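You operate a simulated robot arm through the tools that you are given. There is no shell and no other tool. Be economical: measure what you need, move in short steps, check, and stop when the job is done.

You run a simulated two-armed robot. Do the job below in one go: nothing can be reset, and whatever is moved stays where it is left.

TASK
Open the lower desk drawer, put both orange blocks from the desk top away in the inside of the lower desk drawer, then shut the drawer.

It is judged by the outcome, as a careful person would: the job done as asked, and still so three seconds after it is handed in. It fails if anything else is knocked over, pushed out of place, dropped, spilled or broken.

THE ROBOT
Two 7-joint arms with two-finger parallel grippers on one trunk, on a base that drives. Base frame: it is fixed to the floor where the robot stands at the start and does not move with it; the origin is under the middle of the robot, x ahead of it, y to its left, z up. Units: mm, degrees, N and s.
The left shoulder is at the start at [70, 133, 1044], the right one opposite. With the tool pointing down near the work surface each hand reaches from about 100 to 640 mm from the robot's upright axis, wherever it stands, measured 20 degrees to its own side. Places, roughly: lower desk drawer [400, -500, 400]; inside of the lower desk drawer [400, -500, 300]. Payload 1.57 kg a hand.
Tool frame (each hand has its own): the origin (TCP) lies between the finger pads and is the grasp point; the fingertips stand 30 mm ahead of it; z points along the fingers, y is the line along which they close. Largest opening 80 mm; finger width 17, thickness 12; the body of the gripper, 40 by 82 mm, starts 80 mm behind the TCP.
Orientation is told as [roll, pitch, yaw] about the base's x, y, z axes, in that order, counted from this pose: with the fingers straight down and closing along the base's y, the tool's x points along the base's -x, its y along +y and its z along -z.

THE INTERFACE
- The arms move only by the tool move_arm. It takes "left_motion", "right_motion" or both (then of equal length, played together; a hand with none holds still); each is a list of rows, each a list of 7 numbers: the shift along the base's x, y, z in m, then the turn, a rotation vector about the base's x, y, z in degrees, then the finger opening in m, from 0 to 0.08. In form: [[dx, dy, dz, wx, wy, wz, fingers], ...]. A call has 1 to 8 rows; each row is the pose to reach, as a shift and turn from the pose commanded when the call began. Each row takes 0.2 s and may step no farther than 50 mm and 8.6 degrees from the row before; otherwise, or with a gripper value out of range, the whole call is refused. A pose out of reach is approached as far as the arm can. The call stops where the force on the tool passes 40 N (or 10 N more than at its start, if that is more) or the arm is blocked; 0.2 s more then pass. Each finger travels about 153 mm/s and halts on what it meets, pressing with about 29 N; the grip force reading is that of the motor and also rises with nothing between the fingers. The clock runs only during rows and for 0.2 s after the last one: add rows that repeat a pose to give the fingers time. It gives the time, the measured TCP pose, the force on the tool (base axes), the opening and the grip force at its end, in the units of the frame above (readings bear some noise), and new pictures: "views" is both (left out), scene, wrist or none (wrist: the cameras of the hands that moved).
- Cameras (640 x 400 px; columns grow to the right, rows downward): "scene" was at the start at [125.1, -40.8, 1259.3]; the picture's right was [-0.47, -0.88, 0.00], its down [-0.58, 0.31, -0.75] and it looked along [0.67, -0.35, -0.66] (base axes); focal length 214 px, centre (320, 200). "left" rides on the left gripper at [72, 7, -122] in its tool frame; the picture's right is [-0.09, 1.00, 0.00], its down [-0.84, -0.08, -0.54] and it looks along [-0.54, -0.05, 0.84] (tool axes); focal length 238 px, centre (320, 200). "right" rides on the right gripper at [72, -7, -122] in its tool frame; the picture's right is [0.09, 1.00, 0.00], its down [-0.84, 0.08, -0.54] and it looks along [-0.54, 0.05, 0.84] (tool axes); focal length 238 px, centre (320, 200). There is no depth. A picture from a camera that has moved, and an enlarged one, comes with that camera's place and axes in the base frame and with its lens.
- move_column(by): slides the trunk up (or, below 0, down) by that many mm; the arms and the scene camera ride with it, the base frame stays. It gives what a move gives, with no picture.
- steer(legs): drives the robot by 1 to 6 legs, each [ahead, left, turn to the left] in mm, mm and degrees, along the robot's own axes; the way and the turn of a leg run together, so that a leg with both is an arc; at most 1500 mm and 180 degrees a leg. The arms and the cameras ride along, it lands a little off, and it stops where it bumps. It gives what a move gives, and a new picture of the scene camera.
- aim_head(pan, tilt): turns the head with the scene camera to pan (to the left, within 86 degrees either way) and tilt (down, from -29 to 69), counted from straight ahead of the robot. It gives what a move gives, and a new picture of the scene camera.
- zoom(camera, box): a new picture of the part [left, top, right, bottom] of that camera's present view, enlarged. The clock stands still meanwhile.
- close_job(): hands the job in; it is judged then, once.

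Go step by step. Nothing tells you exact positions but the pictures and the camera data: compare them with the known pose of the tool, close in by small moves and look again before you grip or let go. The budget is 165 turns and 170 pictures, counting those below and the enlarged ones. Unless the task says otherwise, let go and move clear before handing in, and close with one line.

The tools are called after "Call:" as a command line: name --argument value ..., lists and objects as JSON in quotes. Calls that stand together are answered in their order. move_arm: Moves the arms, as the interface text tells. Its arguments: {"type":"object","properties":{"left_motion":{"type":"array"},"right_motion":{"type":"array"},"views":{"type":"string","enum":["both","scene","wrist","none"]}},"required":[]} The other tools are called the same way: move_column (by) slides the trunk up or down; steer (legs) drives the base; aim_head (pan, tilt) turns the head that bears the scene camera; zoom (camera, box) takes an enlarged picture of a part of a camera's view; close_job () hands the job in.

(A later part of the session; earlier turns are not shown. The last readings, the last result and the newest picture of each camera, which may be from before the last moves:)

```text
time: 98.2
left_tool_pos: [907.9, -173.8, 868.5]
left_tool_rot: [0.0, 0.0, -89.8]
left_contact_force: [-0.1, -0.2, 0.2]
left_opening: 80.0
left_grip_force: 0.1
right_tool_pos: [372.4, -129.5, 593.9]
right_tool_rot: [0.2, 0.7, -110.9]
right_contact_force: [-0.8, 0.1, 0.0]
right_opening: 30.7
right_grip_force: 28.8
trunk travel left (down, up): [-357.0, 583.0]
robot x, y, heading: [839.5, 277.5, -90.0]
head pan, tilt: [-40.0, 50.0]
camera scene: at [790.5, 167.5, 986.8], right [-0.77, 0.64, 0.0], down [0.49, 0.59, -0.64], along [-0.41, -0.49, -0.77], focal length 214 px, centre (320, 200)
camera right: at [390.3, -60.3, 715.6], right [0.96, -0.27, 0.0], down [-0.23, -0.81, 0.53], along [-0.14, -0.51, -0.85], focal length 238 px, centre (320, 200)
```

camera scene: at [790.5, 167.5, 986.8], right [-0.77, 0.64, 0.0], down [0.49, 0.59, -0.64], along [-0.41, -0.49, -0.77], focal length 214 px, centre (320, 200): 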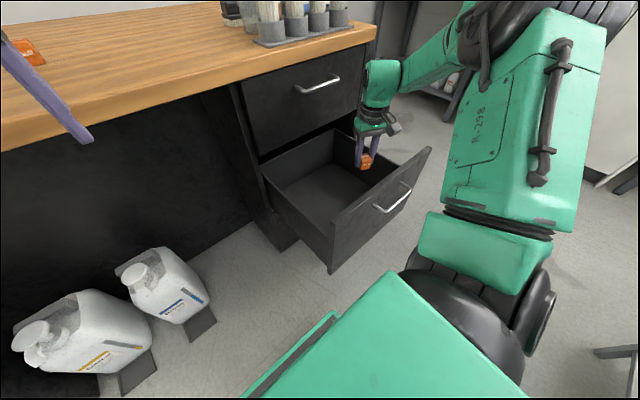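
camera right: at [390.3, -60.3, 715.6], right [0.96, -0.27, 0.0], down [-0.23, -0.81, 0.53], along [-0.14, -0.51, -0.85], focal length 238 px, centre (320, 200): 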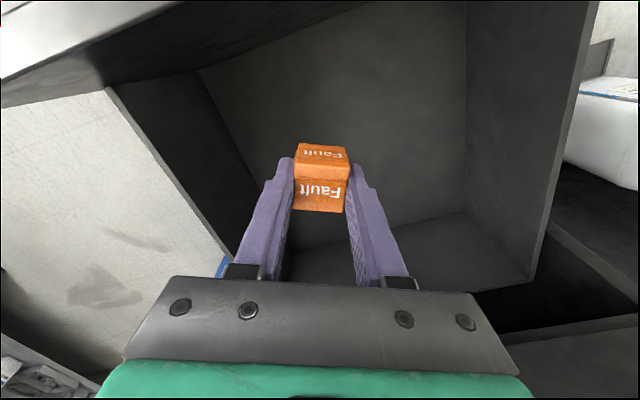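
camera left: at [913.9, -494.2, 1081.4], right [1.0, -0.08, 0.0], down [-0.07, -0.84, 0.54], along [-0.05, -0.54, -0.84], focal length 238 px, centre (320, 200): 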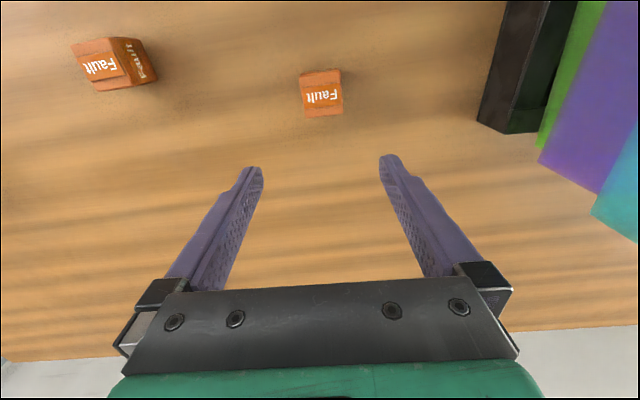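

The hand is clear of all the walls, and the floor estimate is z≈370–400. I'll lower another 120 mm by column, then go down guarded with the arm.

Call:
move_column --by -125

Call:
move_arm --right_motion '[[0, 0, -0.008, 0, 0, 0, 0.02], [0, 0, -0.016, 0, 0, 0, 0.02], [0, 0, -0.024, 0, 0, 0, 0.02], [0, 0, -0.032, 0, 0, 0, 0.02]]'

```text
time: 99.7
left_tool_pos: [909.6, -173.7, 743.6]
left_tool_rot: [0.0, 0.0, -89.7]
left_contact_force: [0.4, 0.3, 0.2]
left_opening: 80.2
left_grip_force: 0.1
right_tool_pos: [372.9, -129.3, 468.9]
right_tool_rot: [0.2, 0.7, -110.9]
right_contact_force: [-0.6, 0.3, 0.3]
right_opening: 30.7
right_grip_force: 29.5
trunk travel left (down, up): [-232.0, 708.0]
robot x, y, heading: [841.7, 277.4, -89.9]
head pan, tilt: [-40.0, 50.0]
```

```text
time: 100.7
left_tool_pos: [908.1, -173.6, 744.0]
left_tool_rot: [-0.1, 0.0, -89.7]
left_contact_force: [0.1, -0.9, 0.1]
left_opening: 80.1
left_grip_force: 0.1
right_tool_pos: [372.4, -129.6, 435.8]
right_tool_rot: [0.2, 0.7, -111.0]
right_contact_force: [0.0, -0.6, -0.2]
right_opening: 30.6
right_grip_force: 29.1
trunk travel left (down, up): [-232.0, 708.0]
robot x, y, heading: [835.4, 274.9, -89.5]
head pan, tilt: [-40.0, 50.0]
camera scene: at [790.5, 167.4, 861.8], right [-0.77, 0.64, 0.0], down [0.49, 0.59, -0.64], along [-0.41, -0.49, -0.77], focal length 214 px, centre (320, 200)
camera right: at [390.0, -60.7, 558.2], right [0.96, -0.27, 0.0], down [-0.23, -0.81, 0.53], along [-0.14, -0.51, -0.85], focal length 238 px, centre (320, 200)
```

scene: 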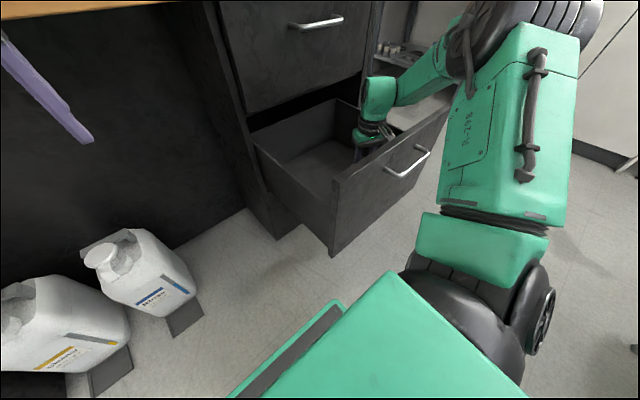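
right: 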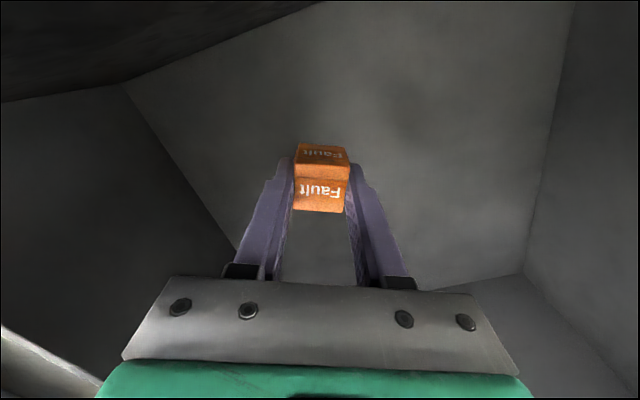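

Not at the floor yet. Before going lower, I'll check the forearm's clearance over the front panel.

Call:
zoom --camera "scene" --box '[320, 40, 480, 140]'

```text
4.00 times, centred on (400, 90) of scene
camera zoom: at [790.5, 167.4, 861.8], right [-0.77, 0.64, 0.0], down [0.49, 0.59, -0.64], along [-0.41, -0.49, -0.77], focal length 858 px, centre (0, 640)
```

zoom: 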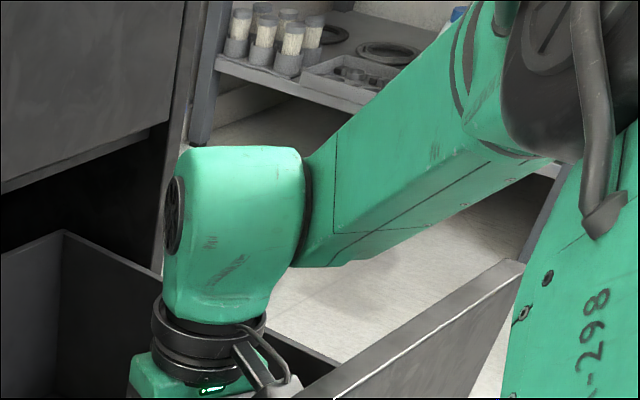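

The forearm slopes well above the panel. I'll continue down with the force guard.

Call:
move_arm --right_motion '[[0, 0, -0.007, 0, 0, 0, 0.02], [0, 0, -0.014, 0, 0, 0, 0.02], [0, 0, -0.021, 0, 0, 0, 0.02], [0, 0, -0.028, 0, 0, 0, 0.02], [0, 0, -0.035, 0, 0, 0, 0.02], [0, 0, -0.042, 0, 0, 0, 0.02]]'

```text
time: 102.1
left_tool_pos: [908.6, -174.0, 744.1]
left_tool_rot: [0.0, -0.1, -89.9]
left_contact_force: [-0.3, 0.0, 0.7]
left_opening: 79.9
left_grip_force: 0.0
right_tool_pos: [373.1, -129.5, 394.0]
right_tool_rot: [0.3, 0.6, -110.9]
right_contact_force: [0.9, -0.2, -1.1]
right_opening: 30.6
right_grip_force: 28.5
trunk travel left (down, up): [-232.0, 708.0]
robot x, y, heading: [839.1, 276.2, -90.2]
head pan, tilt: [-40.0, 50.0]
camera scene: at [790.5, 167.4, 861.8], right [-0.77, 0.64, 0.0], down [0.49, 0.59, -0.64], along [-0.41, -0.49, -0.77], focal length 214 px, centre (320, 200)
camera right: at [390.6, -60.8, 516.3], right [0.96, -0.27, 0.01], down [-0.23, -0.81, 0.53], along [-0.14, -0.51, -0.85], focal length 238 px, centre (320, 200)
```

scene: 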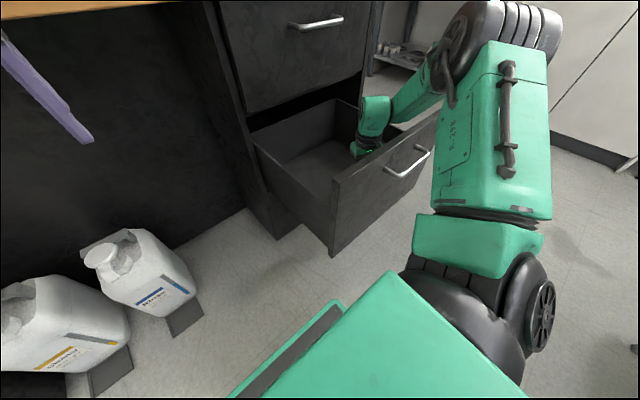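
right: 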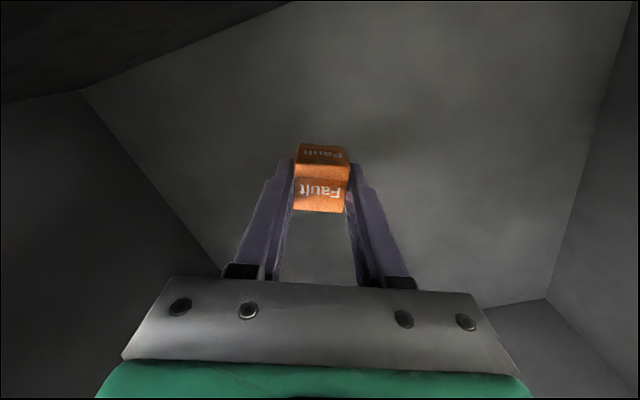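

Comparing the views puts the drawer floor at z≈314, so the block is about 45 mm above it. I'll continue down gently.

Call:
move_arm --right_motion '[[0, 0, -0.007, 0, 0, 0, 0.02], [0, 0, -0.014, 0, 0, 0, 0.02], [0, 0, -0.021, 0, 0, 0, 0.02], [0, 0, -0.028, 0, 0, 0, 0.02], [0, 0, -0.034, 0, 0, 0, 0.02]]'

```text
time: 103.3
left_tool_pos: [908.8, -173.0, 742.7]
left_tool_rot: [-0.1, -0.1, -89.7]
left_contact_force: [0.8, 0.3, -1.2]
left_opening: 80.0
left_grip_force: 0.0
right_tool_pos: [371.3, -130.8, 361.8]
right_tool_rot: [0.0, 0.4, -110.8]
right_contact_force: [-1.5, 0.8, 4.6]
right_opening: 30.6
right_grip_force: 29.3
trunk travel left (down, up): [-232.0, 708.0]
robot x, y, heading: [840.8, 276.8, -89.8]
head pan, tilt: [-40.0, 50.0]
camera scene: at [791.2, 167.5, 862.1], right [-0.77, 0.64, 0.0], down [0.49, 0.59, -0.64], along [-0.41, -0.49, -0.77], focal length 214 px, centre (320, 200)
camera right: at [390.4, -61.1, 483.6], right [0.96, -0.27, 0.0], down [-0.23, -0.81, 0.53], along [-0.14, -0.52, -0.85], focal length 238 px, centre (320, 200)
```

scene: 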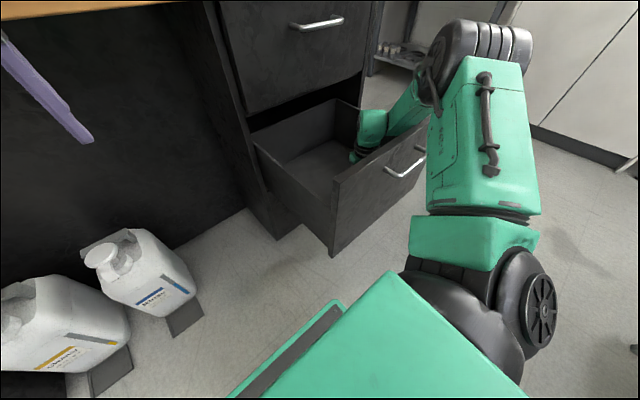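
right: 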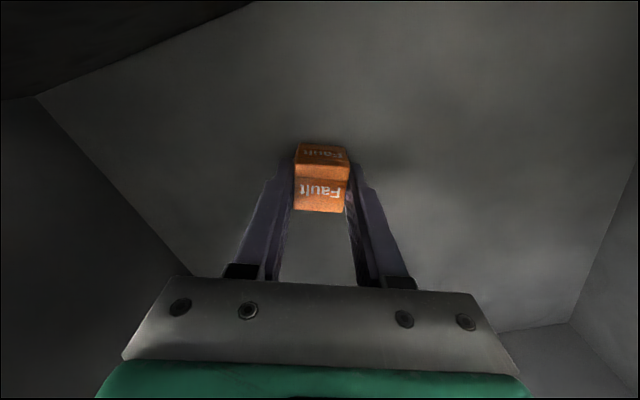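

A light upward force of 4.6 N suggests the block is just touching. I'll press slightly further to confirm.

Call:
move_arm --right_motion '[[0, 0, -0.003, 0, 0, 0, 0.02], [0, 0, -0.006, 0, 0, 0, 0.02]]' --views "wrist"

Call:
zoom --camera "scene" --box '[320, 60, 480, 200]'

```text
time: 103.9
left_tool_pos: [912.1, -171.4, 745.0]
left_tool_rot: [-0.3, -0.1, -89.9]
left_contact_force: [0.0, -0.3, 0.4]
left_opening: 80.2
left_grip_force: 0.1
right_tool_pos: [373.1, -131.5, 360.7]
right_tool_rot: [-0.1, 0.1, -110.7]
right_contact_force: [-1.3, 7.0, 24.1]
right_opening: 30.8
right_grip_force: 29.1
trunk travel left (down, up): [-232.0, 708.0]
robot x, y, heading: [837.6, 283.3, -89.7]
head pan, tilt: [-40.0, 50.0]
camera right: at [391.2, -62.0, 482.0], right [0.96, -0.27, 0.0], down [-0.22, -0.81, 0.54], along [-0.15, -0.52, -0.84], focal length 238 px, centre (320, 200)
```

right: 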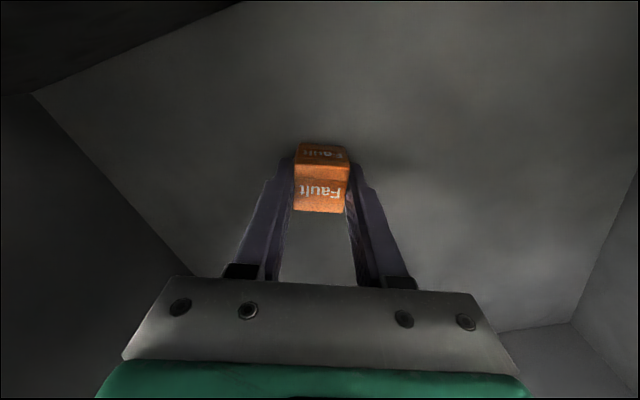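

```text
2.86 times, centred on (400, 130) of scene
camera zoom: at [794.2, 169.2, 863.1], right [-0.77, 0.64, 0.0], down [0.49, 0.59, -0.65], along [-0.41, -0.5, -0.76], focal length 613 px, centre (91, 400)
```

zoom: 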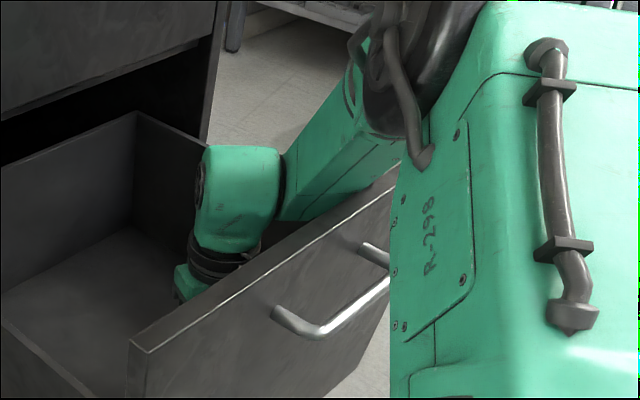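

The force rose to 24 N, so the block is resting on the drawer floor. I'll ease up a touch, open the fingers and lift out.

Call:
move_arm --right_motion '[[0, 0, 0.005, 0, 0, 0, 0.02], [0, 0, 0.005, 0, 0, 0, 0.04], [0, 0, 0.005, 0, 0, 0, 0.06], [0, 0, 0.005, 0, 0, 0, 0.06], [0, 0, 0.025, 0, 0, 0, 0.06], [0, 0, 0.055, 0, 0, 0, 0.06], [0, 0, 0.085, 0, 0, 0, 0.06], [0, 0, 0.115, 0, 0, 0, 0.06]]' --views "wrist"

```text
time: 105.7
left_tool_pos: [908.1, -174.2, 743.3]
left_tool_rot: [0.0, 0.1, -89.8]
left_contact_force: [0.2, -0.3, -0.4]
left_opening: 80.0
left_grip_force: 0.0
right_tool_pos: [373.7, -128.8, 470.3]
right_tool_rot: [0.2, 0.8, -110.9]
right_contact_force: [0.1, -0.7, -0.4]
right_opening: 59.9
right_grip_force: 0.0
trunk travel left (down, up): [-232.0, 708.0]
robot x, y, heading: [840.5, 280.1, -89.8]
head pan, tilt: [-40.0, 50.0]
camera right: at [390.7, -60.3, 592.6], right [0.96, -0.27, 0.0], down [-0.23, -0.81, 0.53], along [-0.14, -0.51, -0.85], focal length 238 px, centre (320, 200)
```

right: 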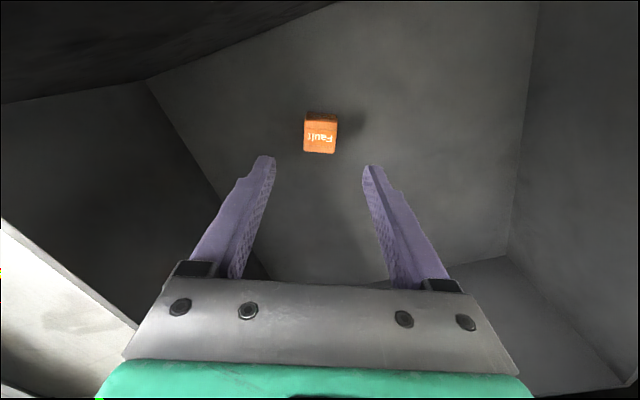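

Block one rests on the drawer floor. I'll raise up, return the hand to its usual offset, and drive to the second block with heading about -60°.

Call:
move_column --by 505

Call:
move_arm --right_motion '[[0.025, -0.01, 0, 0, 0, 0, 0.08], [0.05, -0.022, 0, 0, 0, 0, 0.08]]' --views "none"

Call:
aim_head --pan 0 --tilt 50

Call:
steer --legs '[[0, 0, 30], [0, 74, 0], [280, 0, 0]]'

Call:
move_arm --right_motion '[[0, 0, 0, 0, 0, -4, 0.08], [0, 0, 0, 0, 0, -8, 0.08]]' --views "wrist"

```text
refused: 505 is not a number from -400 to 400
```

```text
time: 106.3
left_tool_pos: [907.9, -173.5, 743.9]
left_tool_rot: [-0.1, 0.0, -89.8]
left_contact_force: [0.6, -0.9, 0.2]
left_opening: 80.1
left_grip_force: 0.1
right_tool_pos: [422.4, -151.3, 469.5]
right_tool_rot: [0.2, 0.8, -110.8]
right_contact_force: [0.6, 0.3, 0.2]
right_opening: 79.7
right_grip_force: 0.1
trunk travel left (down, up): [-232.0, 708.0]
robot x, y, heading: [837.2, 272.8, -89.8]
head pan, tilt: [-40.0, 50.0]
```

```text
time: 107.4
left_tool_pos: [908.6, -173.3, 743.3]
left_tool_rot: [0.0, -0.1, -89.8]
left_contact_force: [-0.7, 0.0, 0.6]
left_opening: 79.8
left_grip_force: 0.0
right_tool_pos: [422.2, -151.8, 468.9]
right_tool_rot: [0.2, 0.7, -110.8]
right_contact_force: [-0.2, 0.1, 0.5]
right_opening: 80.0
right_grip_force: 0.0
trunk travel left (down, up): [-232.0, 708.0]
robot x, y, heading: [840.4, 275.2, -89.6]
head pan, tilt: [0.0, 50.0]
camera scene: at [840.1, 149.7, 861.8], right [-1.0, 0.0, 0.0], down [0.0, 0.77, -0.64], along [0.0, -0.64, -0.77], focal length 214 px, centre (320, 200)
```

scene: 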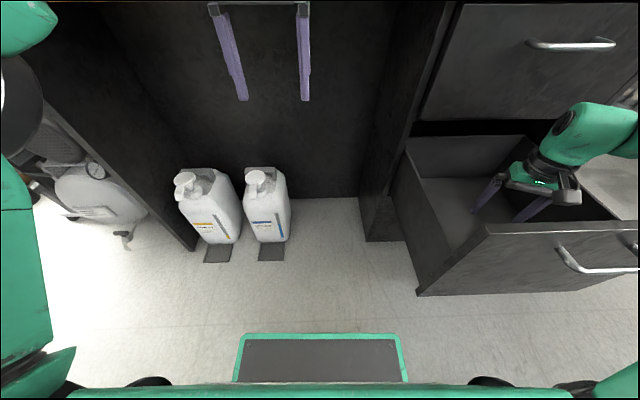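

```text
time: 108.8
left_tool_pos: [1032.1, -134.5, 744.0]
left_tool_rot: [0.1, -0.1, -73.2]
left_contact_force: [-1.2, 0.5, 0.7]
left_opening: 80.2
left_grip_force: 0.1
right_tool_pos: [547.3, -251.4, 469.6]
right_tool_rot: [-1.2, 0.2, -94.5]
right_contact_force: [-24.5, -0.6, 6.9]
right_opening: 58.5
right_grip_force: 0.1
trunk travel left (down, up): [-232.0, 708.0]
robot x, y, heading: [838.1, 279.5, -73.1]
head pan, tilt: [0.0, 50.0]
stopped in leg 1: the force on the tool passed its limit (the readings are from after the stop); the commanded pose is now the measured one
camera scene: at [873.1, 155.8, 862.0], right [-0.96, -0.29, 0.0], down [-0.22, 0.73, -0.64], along [0.19, -0.62, -0.77], focal length 214 px, centre (320, 200)
```

scene: 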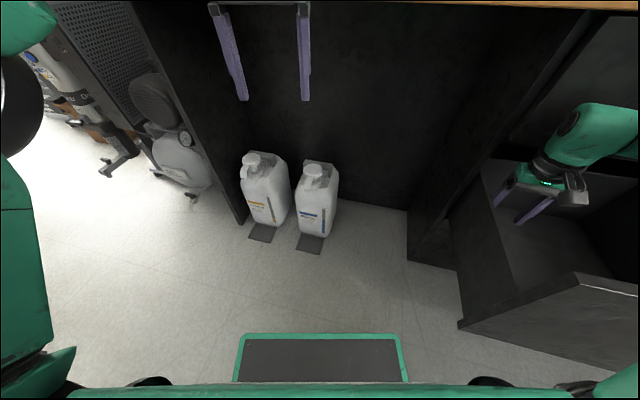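

```text
time: 109.4
left_tool_pos: [1034.5, -135.7, 743.3]
left_tool_rot: [-0.1, 0.0, -73.0]
left_contact_force: [0.0, 0.4, -0.1]
left_opening: 79.9
left_grip_force: 0.0
right_tool_pos: [528.1, -258.4, 460.6]
right_tool_rot: [-0.4, 0.5, -102.0]
right_contact_force: [-0.7, 0.0, 0.2]
right_opening: 80.1
right_grip_force: 0.0
right hand out of reach, approached as far as the arm can: row 1, 2
trunk travel left (down, up): [-232.0, 708.0]
robot x, y, heading: [836.4, 280.6, -73.1]
head pan, tilt: [0.0, 50.0]
camera right: at [536.7, -187.8, 582.4], right [0.99, -0.12, -0.01], down [-0.1, -0.84, 0.53], along [-0.07, -0.53, -0.85], focal length 238 px, centre (320, 200)
```

right: 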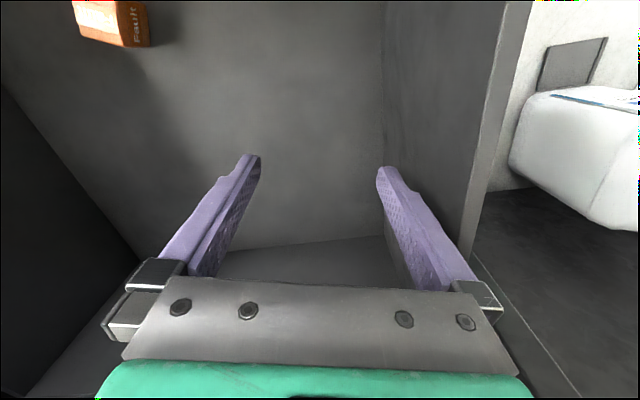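

The oversized column request was refused, so the turn happened with the hand still inside the drawer and it lightly touched the east wall. Nothing seems disturbed. I'll turn back the same way first, one step at a time.

Call:
steer --legs '[[0, 0, -16.5]]'

```text
time: 110.7
left_tool_pos: [908.4, -173.6, 744.4]
left_tool_rot: [0.0, 0.0, -89.6]
left_contact_force: [1.0, -0.1, -0.1]
left_opening: 80.1
left_grip_force: 0.1
right_tool_pos: [386.6, -147.2, 461.0]
right_tool_rot: [-0.7, 0.4, -118.6]
right_contact_force: [0.0, -0.2, 0.5]
right_opening: 80.1
right_grip_force: 0.1
trunk travel left (down, up): [-232.0, 708.0]
robot x, y, heading: [838.5, 277.3, -89.5]
head pan, tilt: [0.0, 50.0]
camera scene: at [839.4, 149.7, 861.8], right [-1.0, -0.01, 0.0], down [0.0, 0.77, -0.64], along [0.0, -0.64, -0.77], focal length 214 px, centre (320, 200)
```

scene: 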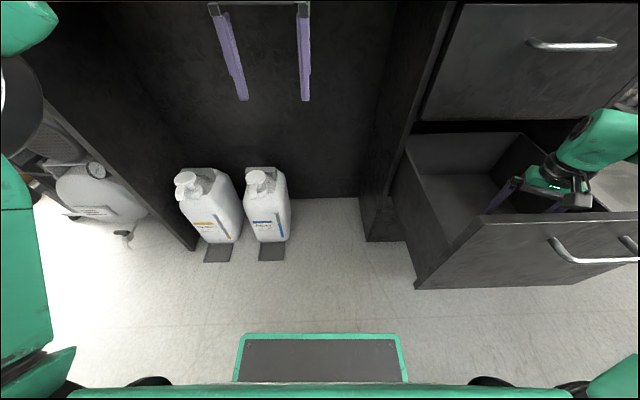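

The hand is back in the middle of the drawer with the drawer fine. Raising straight up now.

Call:
move_column --by 300

Call:
move_column --by 210

```text
time: 113.7
left_tool_pos: [908.1, -174.3, 1042.6]
left_tool_rot: [0.0, 0.1, -89.6]
left_contact_force: [0.1, -0.8, 0.4]
left_opening: 80.0
left_grip_force: 0.0
right_tool_pos: [385.5, -148.7, 759.8]
right_tool_rot: [-0.6, 0.5, -118.7]
right_contact_force: [-0.2, 0.3, 0.1]
right_opening: 80.1
right_grip_force: 0.0
trunk travel left (down, up): [-532.0, 408.0]
robot x, y, heading: [835.2, 277.8, -89.2]
head pan, tilt: [0.0, 50.0]
```

```text
time: 116.0
left_tool_pos: [908.3, -174.5, 1253.6]
left_tool_rot: [0.0, 0.0, -89.6]
left_contact_force: [-0.5, -0.4, -0.1]
left_opening: 80.0
left_grip_force: 0.0
right_tool_pos: [385.5, -148.3, 972.4]
right_tool_rot: [-0.6, 0.4, -118.6]
right_contact_force: [-0.3, -0.8, 0.3]
right_opening: 80.0
right_grip_force: 0.2
trunk travel left (down, up): [-742.0, 198.0]
robot x, y, heading: [842.4, 284.2, -89.9]
head pan, tilt: [0.0, 50.0]
```

Clear at full height. I'll drive to the second block, aiming for robot (1091,69) with heading -60°.

Call:
steer --legs '[[0, 112, 0], [0, 0, 30], [240, 15, 0]]'

Call:
zoom --camera "right" --box '[0, 0, 640, 400]'

```text
time: 120.0
left_tool_pos: [1372.4, -274.7, 1255.1]
left_tool_rot: [0.0, -0.1, -59.5]
left_contact_force: [0.1, 0.1, -0.1]
left_opening: 80.2
left_grip_force: 0.0
right_tool_pos: [908.0, -515.0, 971.2]
right_tool_rot: [-0.5, 0.4, -88.3]
right_contact_force: [0.6, 0.3, 0.0]
right_opening: 80.3
right_grip_force: 0.1
trunk travel left (down, up): [-742.0, 198.0]
robot x, y, heading: [1081.8, 75.6, -59.1]
head pan, tilt: [0.0, 50.0]
camera scene: at [1149.0, -30.0, 1372.0], right [-0.86, -0.51, 0.0], down [-0.39, 0.66, -0.64], along [0.33, -0.55, -0.77], focal length 214 px, centre (320, 200)
```

scene: 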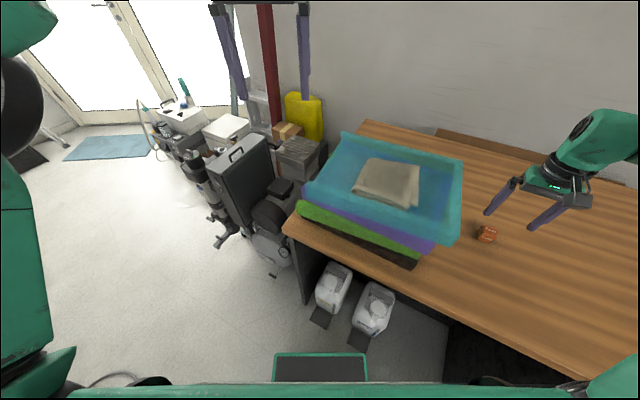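

```text
1.00 times, centred on (320, 200) of right
camera zoom: at [900.3, -443.6, 1093.2], right [0.99, 0.12, -0.01], down [0.11, -0.84, 0.54], along [0.06, -0.53, -0.84], focal length 238 px, centre (320, 200)
```

zoom: 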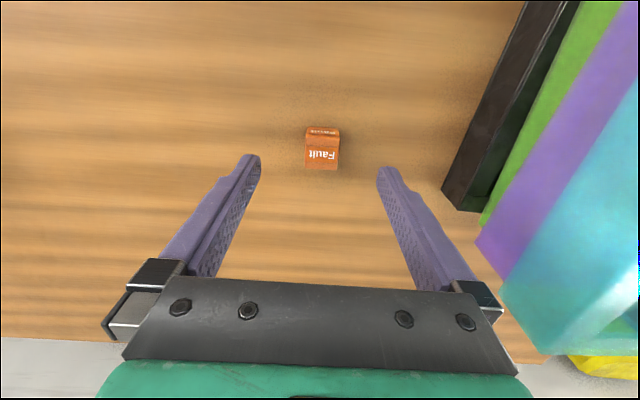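

The second block is at (911,-527). I'll shift slightly and lower to just above it, keeping clear of the tray stack on the right.

Call:
move_arm --right_motion '[[0.001, -0.006, -0.01, 0, 0, 0, 0.08], [0.003, -0.012, -0.02, 0, 0, 0, 0.08], [0.003, -0.012, -0.04, 0, 0, 0, 0.08], [0.003, -0.012, -0.055, 0, 0, 0, 0.08]]'

```text
time: 121.0
left_tool_pos: [1373.5, -275.6, 1254.0]
left_tool_rot: [0.0, 0.0, -59.4]
left_contact_force: [-1.0, -0.4, 0.6]
left_opening: 80.3
left_grip_force: 0.1
right_tool_pos: [911.4, -527.9, 914.8]
right_tool_rot: [-0.5, 0.4, -88.3]
right_contact_force: [0.3, 0.1, -0.2]
right_opening: 79.9
right_grip_force: 0.0
trunk travel left (down, up): [-742.0, 198.0]
robot x, y, heading: [1085.1, 78.8, -59.5]
head pan, tilt: [0.0, 50.0]
camera scene: at [1149.6, -31.8, 1371.8], right [-0.86, -0.51, 0.0], down [-0.39, 0.66, -0.64], along [0.33, -0.55, -0.77], focal length 214 px, centre (320, 200)
camera right: at [904.1, -457.1, 1036.7], right [0.99, 0.12, -0.01], down [0.11, -0.84, 0.53], along [0.06, -0.53, -0.84], focal length 238 px, centre (320, 200)
```

scene: 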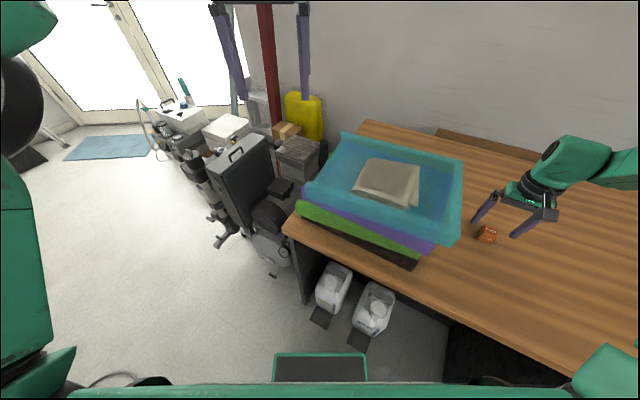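
right: 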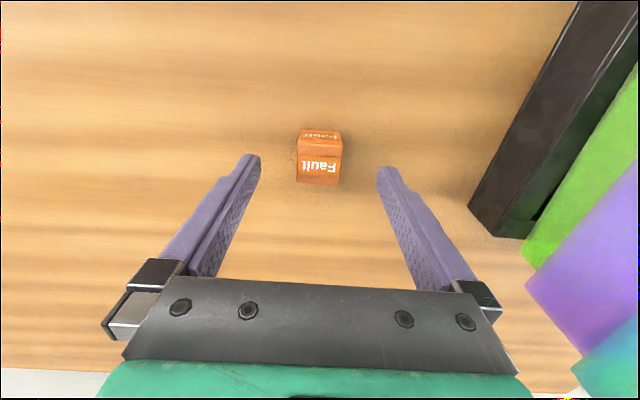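

Aligned. I'll lower, grip and lift.

Call:
move_arm --right_motion '[[0, 0, -0.02, 0, 0, 0, 0.08], [0, 0, -0.034, 0, 0, 0, 0.08], [0, 0, -0.034, 0, 0, 0, 0.05], [0, 0, -0.034, 0, 0, 0, 0.02], [0, 0, -0.034, 0, 0, 0, 0.02], [0, 0, -0.034, 0, 0, 0, 0.02], [0, 0, 0.01, 0, 0, 0, 0.02], [0, 0, 0.055, 0, 0, 0, 0.02]]' --views "wrist"

```text
time: 122.8
left_tool_pos: [1372.2, -273.6, 1253.2]
left_tool_rot: [0.0, 0.0, -59.4]
left_contact_force: [0.9, 0.9, 0.2]
left_opening: 80.0
left_grip_force: 0.0
right_tool_pos: [909.0, -527.7, 973.4]
right_tool_rot: [-0.6, 0.4, -88.3]
right_contact_force: [-0.2, 1.6, -1.1]
right_opening: 30.8
right_grip_force: 29.5
trunk travel left (down, up): [-742.0, 198.0]
robot x, y, heading: [1083.7, 79.6, -59.6]
head pan, tilt: [0.0, 50.0]
camera right: at [901.8, -456.1, 1095.7], right [0.99, 0.12, -0.01], down [0.11, -0.84, 0.53], along [0.06, -0.53, -0.84], focal length 238 px, centre (320, 200)
```

right: 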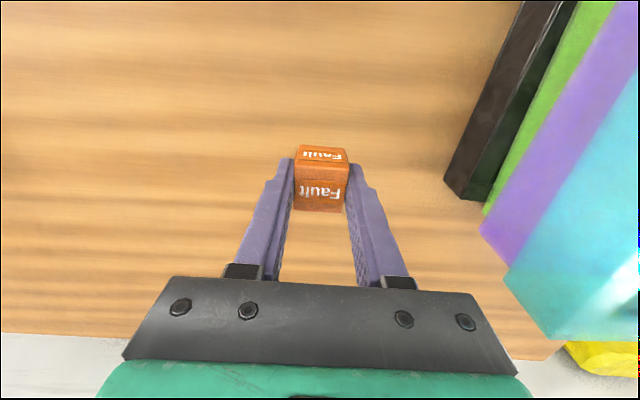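

The second block is held. I'll drive back the same way so the hand ends over the drawer's east half.

Call:
steer --legs '[[-245, -15, 0], [0, 0, -30], [-23, -10, 0]]'

Call:
aim_head --pan -40 --tilt 50

```text
time: 126.5
left_tool_pos: [1019.5, -152.9, 1251.1]
left_tool_rot: [-0.2, 0.3, -88.3]
left_contact_force: [0.6, -0.5, 0.7]
left_opening: 80.1
left_grip_force: 0.0
right_tool_pos: [490.7, -148.6, 971.0]
right_tool_rot: [-0.7, 0.6, -117.5]
right_contact_force: [0.3, 0.2, -0.2]
right_opening: 30.7
right_grip_force: 28.8
trunk travel left (down, up): [-742.0, 198.0]
robot x, y, heading: [938.6, 300.0, -88.4]
head pan, tilt: [0.0, 50.0]
camera scene: at [943.2, 168.0, 1371.1], right [-1.0, -0.03, 0.0], down [-0.02, 0.77, -0.64], along [0.02, -0.64, -0.77], focal length 214 px, centre (320, 200)
```

scene: 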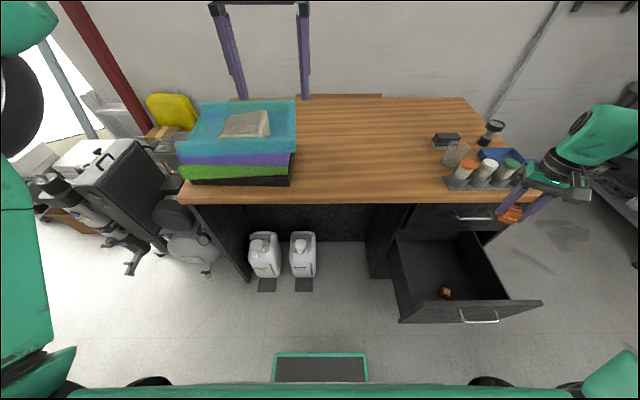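

```text
time: 127.6
left_tool_pos: [1017.6, -147.4, 1254.4]
left_tool_rot: [0.0, 0.1, -88.4]
left_contact_force: [0.3, 0.5, -0.4]
left_opening: 80.1
left_grip_force: 0.0
right_tool_pos: [489.4, -145.8, 973.7]
right_tool_rot: [-0.6, 0.5, -117.3]
right_contact_force: [0.1, -1.3, 0.6]
right_opening: 30.7
right_grip_force: 29.1
trunk travel left (down, up): [-742.0, 198.0]
robot x, y, heading: [937.8, 303.9, -88.5]
head pan, tilt: [-40.0, 50.0]
camera scene: at [890.7, 190.0, 1371.8], right [-0.78, 0.62, 0.0], down [0.48, 0.6, -0.64], along [-0.4, -0.5, -0.77], focal length 214 px, centre (320, 200)
```

scene: 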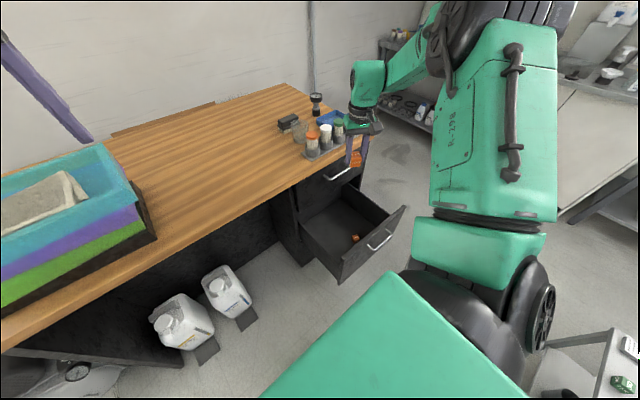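

Block one is visible in the drawer near (369,-159), so the drawer shifted a little inward. I'll adjust y slightly and lower.

Call:
move_arm --right_motion '[[0, -0.012, 0, 0, 0, 0, 0.02], [0, -0.012, 0, 0, 0, 0, 0.02]]' --views "none"

Call:
move_column --by -380

Call:
move_arm --right_motion '[[0, 0, 0, 0, 0, 0, 0.02]]'

```text
time: 128.2
left_tool_pos: [1016.9, -147.7, 1253.4]
left_tool_rot: [0.1, 0.1, -88.4]
left_contact_force: [-0.3, -0.3, 0.7]
left_opening: 79.9
left_grip_force: 0.0
right_tool_pos: [490.2, -157.3, 972.4]
right_tool_rot: [-0.5, 0.4, -117.4]
right_contact_force: [0.5, 0.1, -0.7]
right_opening: 30.7
right_grip_force: 29.1
trunk travel left (down, up): [-742.0, 198.0]
robot x, y, heading: [939.1, 299.4, -88.7]
head pan, tilt: [-40.0, 50.0]
```

```text
time: 131.8
left_tool_pos: [1017.7, -148.6, 872.6]
left_tool_rot: [0.0, 0.0, -88.4]
left_contact_force: [-0.6, 0.1, 0.5]
left_opening: 79.8
left_grip_force: 0.1
right_tool_pos: [490.1, -157.5, 592.7]
right_tool_rot: [-0.5, 0.4, -117.5]
right_contact_force: [0.7, 0.6, -0.2]
right_opening: 30.9
right_grip_force: 29.1
trunk travel left (down, up): [-362.0, 578.0]
robot x, y, heading: [936.7, 302.4, -88.6]
head pan, tilt: [-40.0, 50.0]
```

```text
time: 132.2
left_tool_pos: [1016.6, -147.6, 873.2]
left_tool_rot: [-0.1, 0.0, -88.4]
left_contact_force: [-0.3, 0.3, 0.8]
left_opening: 80.1
left_grip_force: 0.0
right_tool_pos: [488.7, -156.4, 592.3]
right_tool_rot: [-0.5, 0.4, -117.4]
right_contact_force: [-0.7, 0.7, -0.8]
right_opening: 30.9
right_grip_force: 29.1
trunk travel left (down, up): [-362.0, 578.0]
robot x, y, heading: [936.6, 302.5, -88.2]
head pan, tilt: [-40.0, 50.0]
camera scene: at [890.5, 190.6, 991.8], right [-0.78, 0.62, 0.0], down [0.48, 0.6, -0.64], along [-0.4, -0.5, -0.77], focal length 214 px, centre (320, 200)
camera right: at [516.3, -90.2, 714.6], right [0.93, -0.38, -0.01], down [-0.31, -0.78, 0.53], along [-0.21, -0.49, -0.84], focal length 238 px, centre (320, 200)
```

scene: 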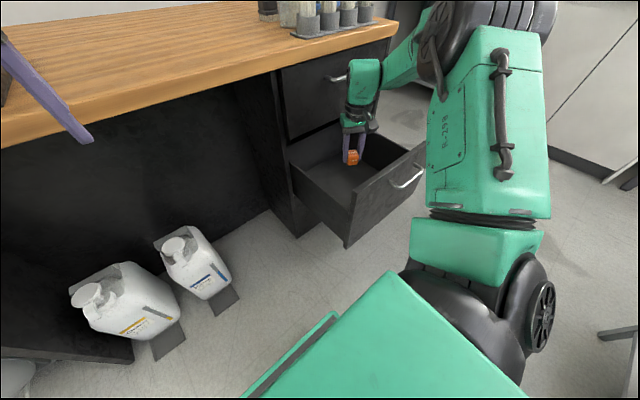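
right: 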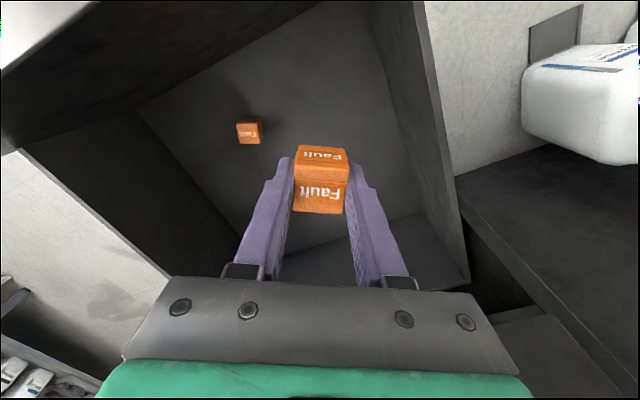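

The walls and the first block are clear. Lowering to just above the floor.

Call:
move_column --by -195

Call:
move_arm --right_motion '[[0, 0, -0.01, 0, 0, 0, 0.02], [0, 0, -0.02, 0, 0, 0, 0.02], [0, 0, -0.027, 0, 0, 0, 0.02], [0, 0, -0.032, 0, 0, 0, 0.02], [0, 0, -0.036, 0, 0, 0, 0.02]]'

```text
time: 134.4
left_tool_pos: [1015.6, -147.6, 677.7]
left_tool_rot: [0.0, 0.2, -88.4]
left_contact_force: [0.0, 0.0, -1.7]
left_opening: 80.0
left_grip_force: 0.2
right_tool_pos: [488.5, -156.4, 398.0]
right_tool_rot: [-0.5, 0.4, -117.5]
right_contact_force: [-0.8, -0.2, -0.5]
right_opening: 30.6
right_grip_force: 29.6
trunk travel left (down, up): [-167.0, 773.0]
robot x, y, heading: [938.0, 300.3, -88.8]
head pan, tilt: [-40.0, 50.0]
```

```text
time: 135.6
left_tool_pos: [1017.9, -147.9, 678.9]
left_tool_rot: [0.0, 0.1, -88.4]
left_contact_force: [-0.2, 0.1, 0.0]
left_opening: 79.7
left_grip_force: 0.0
right_tool_pos: [490.3, -156.3, 362.3]
right_tool_rot: [-0.4, 0.3, -117.5]
right_contact_force: [0.0, -0.6, 0.1]
right_opening: 30.9
right_grip_force: 28.9
trunk travel left (down, up): [-167.0, 773.0]
robot x, y, heading: [935.1, 302.0, -88.4]
head pan, tilt: [-40.0, 50.0]
camera scene: at [890.9, 190.8, 796.9], right [-0.78, 0.62, 0.0], down [0.48, 0.6, -0.64], along [-0.4, -0.5, -0.77], focal length 214 px, centre (320, 200)
camera right: at [517.7, -90.4, 484.5], right [0.93, -0.38, -0.01], down [-0.31, -0.78, 0.54], along [-0.21, -0.49, -0.84], focal length 238 px, centre (320, 200)
```

scene: 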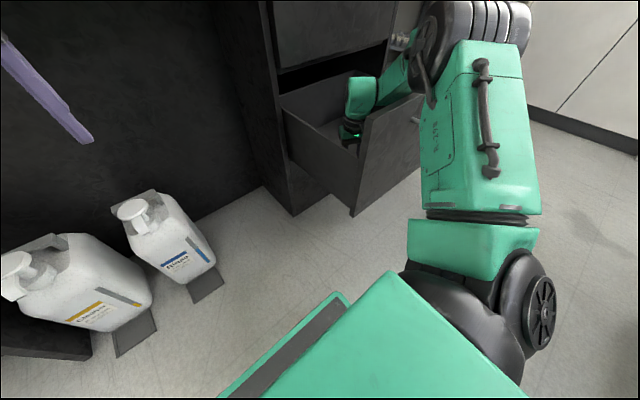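
right: 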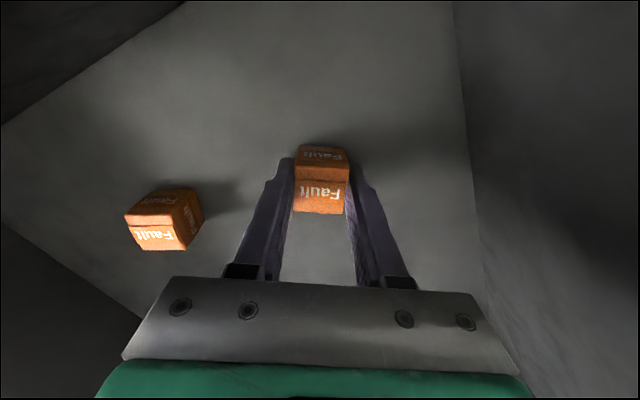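

Almost at the floor. A few more millimetres, under the force guard.

Call:
move_arm --right_motion '[[0, 0, -0.003, 0, 0, 0, 0.02], [0, 0, -0.006, 0, 0, 0, 0.02]]' --views "none"

```text
time: 136.2
left_tool_pos: [1018.9, -145.1, 680.6]
left_tool_rot: [-0.3, -0.3, -88.4]
left_contact_force: [-0.9, -0.1, -0.7]
left_opening: 80.0
left_grip_force: 0.0
right_tool_pos: [489.9, -156.8, 362.4]
right_tool_rot: [-0.6, -0.1, -117.4]
right_contact_force: [2.5, 8.1, 23.3]
right_opening: 30.9
right_grip_force: 29.5
trunk travel left (down, up): [-167.0, 773.0]
robot x, y, heading: [935.4, 302.6, -88.2]
head pan, tilt: [-40.0, 50.0]
```

The floor is reached at 23 N. I'll ease up, release and rise.

Call:
move_arm --right_motion '[[0, 0, 0.005, 0, 0, 0, 0.02], [0, 0, 0.005, 0, 0, 0, 0.04], [0, 0, 0.005, 0, 0, 0, 0.055], [0, 0, 0.005, 0, 0, 0, 0.055], [0, 0, 0.025, 0, 0, 0, 0.055], [0, 0, 0.055, 0, 0, 0, 0.055], [0, 0, 0.085, 0, 0, 0, 0.055], [0, 0, 0.115, 0, 0, 0, 0.055]]' --views "wrist"

```text
time: 138.0
left_tool_pos: [1017.2, -147.7, 678.5]
left_tool_rot: [0.1, 0.1, -88.4]
left_contact_force: [0.4, 0.1, 0.3]
left_opening: 80.4
left_grip_force: 0.1
right_tool_pos: [478.6, -157.5, 470.2]
right_tool_rot: [-0.3, 0.6, -117.2]
right_contact_force: [-0.7, 0.8, -0.4]
right_opening: 55.0
right_grip_force: 0.1
right hand out of reach, approached as far as the arm can: row 7, 8
trunk travel left (down, up): [-167.0, 773.0]
robot x, y, heading: [937.7, 304.4, -88.3]
head pan, tilt: [-40.0, 50.0]
camera right: at [506.4, -90.8, 592.4], right [0.93, -0.37, -0.01], down [-0.31, -0.79, 0.53], along [-0.2, -0.49, -0.85], focal length 238 px, centre (320, 200)
```

right: 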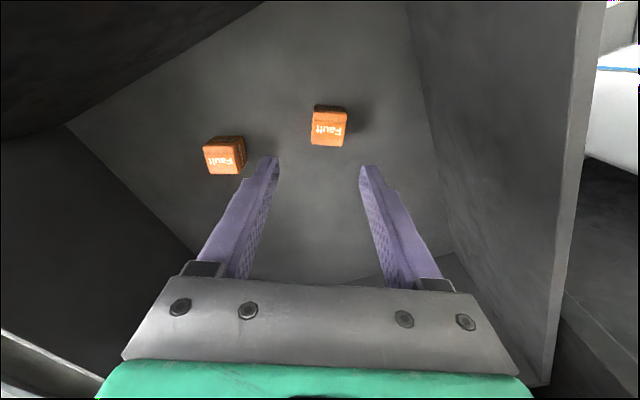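

Both blocks sit upright on the drawer floor. I'll raise the hand out, back away, and then tilt it forward so it can push the drawer shut.

Call:
move_column --by 330

Call:
steer --legs '[[-200, 0, -1.5]]'

```text
time: 141.2
left_tool_pos: [1017.1, -146.9, 1007.7]
left_tool_rot: [0.0, 0.1, -88.4]
left_contact_force: [0.0, -0.2, 0.7]
left_opening: 80.1
left_grip_force: 0.0
right_tool_pos: [480.1, -158.3, 799.8]
right_tool_rot: [-0.3, 0.4, -117.3]
right_contact_force: [0.3, -0.3, -0.2]
right_opening: 54.8
right_grip_force: 0.0
trunk travel left (down, up): [-497.0, 443.0]
robot x, y, heading: [940.0, 301.6, -88.4]
head pan, tilt: [-40.0, 50.0]
```

```text
time: 142.8
left_tool_pos: [1002.7, 52.3, 1009.5]
left_tool_rot: [0.0, 0.1, -89.9]
left_contact_force: [-0.6, 0.4, -0.2]
left_opening: 79.9
left_grip_force: 0.0
right_tool_pos: [465.8, 56.8, 800.7]
right_tool_rot: [-0.3, 0.6, -118.6]
right_contact_force: [0.2, 0.5, 0.2]
right_opening: 55.0
right_grip_force: 0.1
trunk travel left (down, up): [-497.0, 443.0]
robot x, y, heading: [933.4, 504.4, -90.0]
head pan, tilt: [-40.0, 50.0]
camera scene: at [884.8, 393.2, 1126.8], right [-0.77, 0.64, 0.0], down [0.49, 0.59, -0.64], along [-0.41, -0.49, -0.77], focal length 214 px, centre (320, 200)
```

scene: 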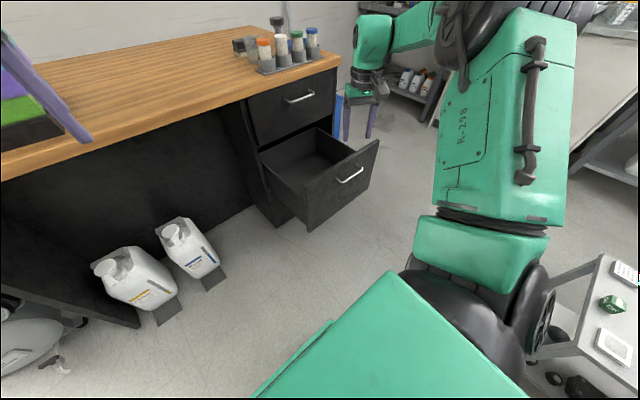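

Now I'll tilt the right hand so the closed fingers point toward the drawer face.

Call:
move_arm --right_motion '[[0, 0, 0, -8, 0, 0, 0.02], [0, 0, 0, -16, 0, 0, 0.0], [0, 0, 0, -24, 0, 0, 0.0], [0, 0, 0, -32, 0, 0, 0.0], [0, 0, 0, -40, 0, 0, 0.0], [0, 0, 0, -48, 0, 0, 0.0], [0, 0, 0, -56, 0, 0, 0.0], [0, 0, 0, -64, 0, 0, 0.0]]'

```text
time: 144.6
left_tool_pos: [1002.2, 51.1, 1008.9]
left_tool_rot: [0.0, 0.2, -89.9]
left_contact_force: [-0.5, 0.4, 0.3]
left_opening: 79.9
left_grip_force: 0.1
right_tool_pos: [465.9, 55.4, 799.0]
right_tool_rot: [43.8, -51.7, -140.7]
right_contact_force: [0.3, -0.5, -0.1]
right_opening: 0.0
right_grip_force: 21.7
trunk travel left (down, up): [-497.0, 443.0]
robot x, y, heading: [932.9, 504.6, -89.9]
head pan, tilt: [-40.0, 50.0]
camera scene: at [884.2, 393.2, 1126.8], right [-0.77, 0.64, 0.0], down [0.49, 0.59, -0.64], along [-0.41, -0.49, -0.77], focal length 214 px, centre (320, 200)
camera right: at [493.8, 194.7, 794.4], right [0.92, -0.18, 0.35], down [-0.33, 0.14, 0.93], along [-0.22, -0.97, 0.07], focal length 238 px, centre (320, 200)
```

scene: 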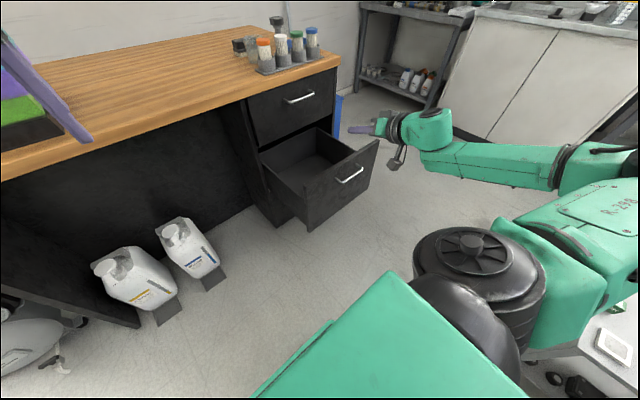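
right: 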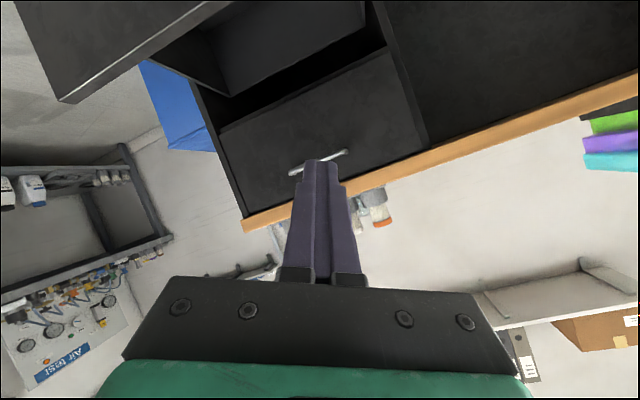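

The hand points forward and slightly down. There is a table behind on the right, so before lowering I'll move a little forward and left, then look at the elbow's clearance.

Call:
steer --legs '[[30, 45, 0]]'

Call:
aim_head --pan -85 --tilt 40

```text
time: 145.6
left_tool_pos: [1046.7, 21.7, 1008.4]
left_tool_rot: [0.2, 0.1, -89.9]
left_contact_force: [0.2, -0.3, -0.8]
left_opening: 79.9
left_grip_force: 0.1
right_tool_pos: [509.4, 26.1, 800.5]
right_tool_rot: [43.6, -51.6, -140.7]
right_contact_force: [-0.2, -0.5, -0.6]
right_opening: 0.0
right_grip_force: 21.1
trunk travel left (down, up): [-497.0, 443.0]
robot x, y, heading: [978.1, 471.4, -89.7]
head pan, tilt: [-40.0, 50.0]
camera scene: at [929.3, 363.1, 1126.8], right [-0.77, 0.64, 0.0], down [0.49, 0.59, -0.64], along [-0.41, -0.49, -0.77], focal length 214 px, centre (320, 200)
```

scene: 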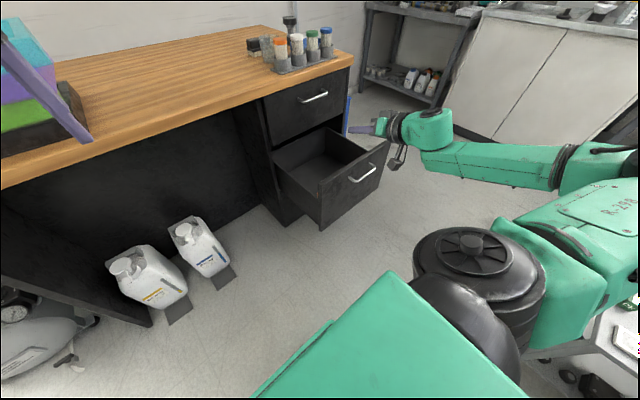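

```text
time: 146.7
left_tool_pos: [1045.8, 21.7, 1008.3]
left_tool_rot: [0.0, 0.1, -90.0]
left_contact_force: [-0.3, -0.5, -0.7]
left_opening: 80.1
left_grip_force: 0.1
right_tool_pos: [508.7, 26.2, 799.7]
right_tool_rot: [43.7, -51.7, -140.8]
right_contact_force: [0.0, -0.1, 0.1]
right_opening: 0.0
right_grip_force: 21.1
trunk travel left (down, up): [-497.0, 443.0]
robot x, y, heading: [975.2, 474.7, -89.8]
head pan, tilt: [-85.0, 40.0]
camera scene: at [893.4, 415.0, 1141.0], right [-0.09, 1.0, 0.0], down [0.64, 0.06, -0.77], along [-0.76, -0.07, -0.64], focal length 214 px, centre (320, 200)
```

scene: 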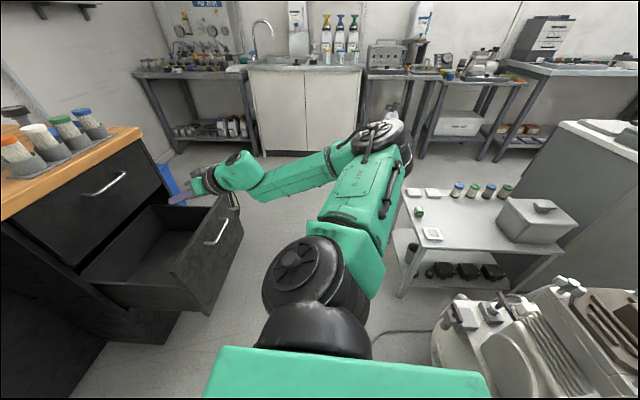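

The cart behind is low and well away from the elbow, so it's safe. Lowering the column 300 mm puts the fingers in front of the drawer face, beside the handle.

Call:
move_column --by -300

Call:
aim_head --pan -55 --tilt 45

Call:
zoom --camera "right" --box '[0, 0, 640, 400]'

```text
time: 149.7
left_tool_pos: [1045.3, 22.5, 710.1]
left_tool_rot: [0.1, 0.2, -90.0]
left_contact_force: [-0.4, -0.2, 0.6]
left_opening: 80.0
left_grip_force: 0.1
right_tool_pos: [509.1, 26.7, 500.5]
right_tool_rot: [43.7, -51.6, -140.7]
right_contact_force: [-0.7, -0.5, 0.2]
right_opening: 0.0
right_grip_force: 21.3
trunk travel left (down, up): [-197.0, 743.0]
robot x, y, heading: [978.8, 477.3, -90.1]
head pan, tilt: [-85.0, 40.0]
```

```text
time: 150.6
left_tool_pos: [1045.1, 22.1, 709.2]
left_tool_rot: [0.0, 0.1, -89.8]
left_contact_force: [0.7, -0.3, 0.3]
left_opening: 80.0
left_grip_force: 0.1
right_tool_pos: [508.7, 26.1, 500.8]
right_tool_rot: [43.6, -51.7, -140.6]
right_contact_force: [0.3, 0.8, -0.4]
right_opening: 0.0
right_grip_force: 21.3
trunk travel left (down, up): [-197.0, 743.0]
robot x, y, heading: [978.7, 469.3, -90.0]
head pan, tilt: [-55.0, 45.0]
camera scene: at [911.5, 376.0, 833.7], right [-0.57, 0.82, 0.0], down [0.58, 0.41, -0.71], along [-0.58, -0.41, -0.71], focal length 214 px, centre (320, 200)
```

scene: 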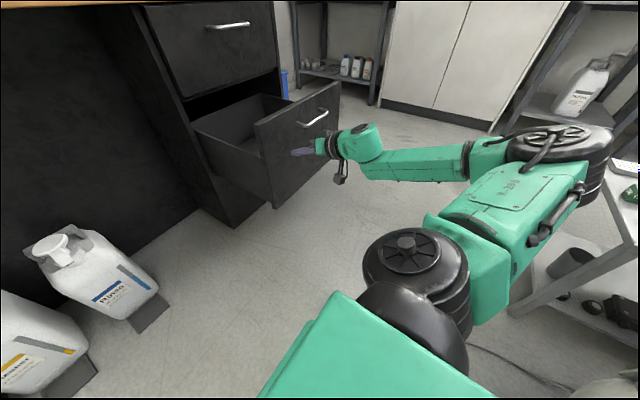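

```text
1.00 times, centred on (320, 200) of right
camera zoom: at [537.5, 165.6, 494.9], right [0.92, -0.18, 0.35], down [-0.33, 0.14, 0.93], along [-0.22, -0.97, 0.07], focal length 238 px, centre (320, 200)
```

zoom: 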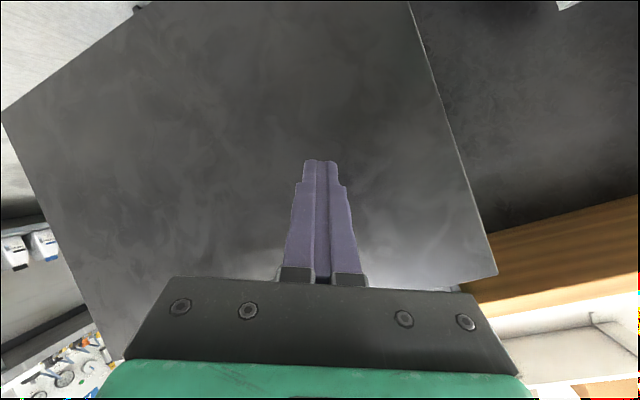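

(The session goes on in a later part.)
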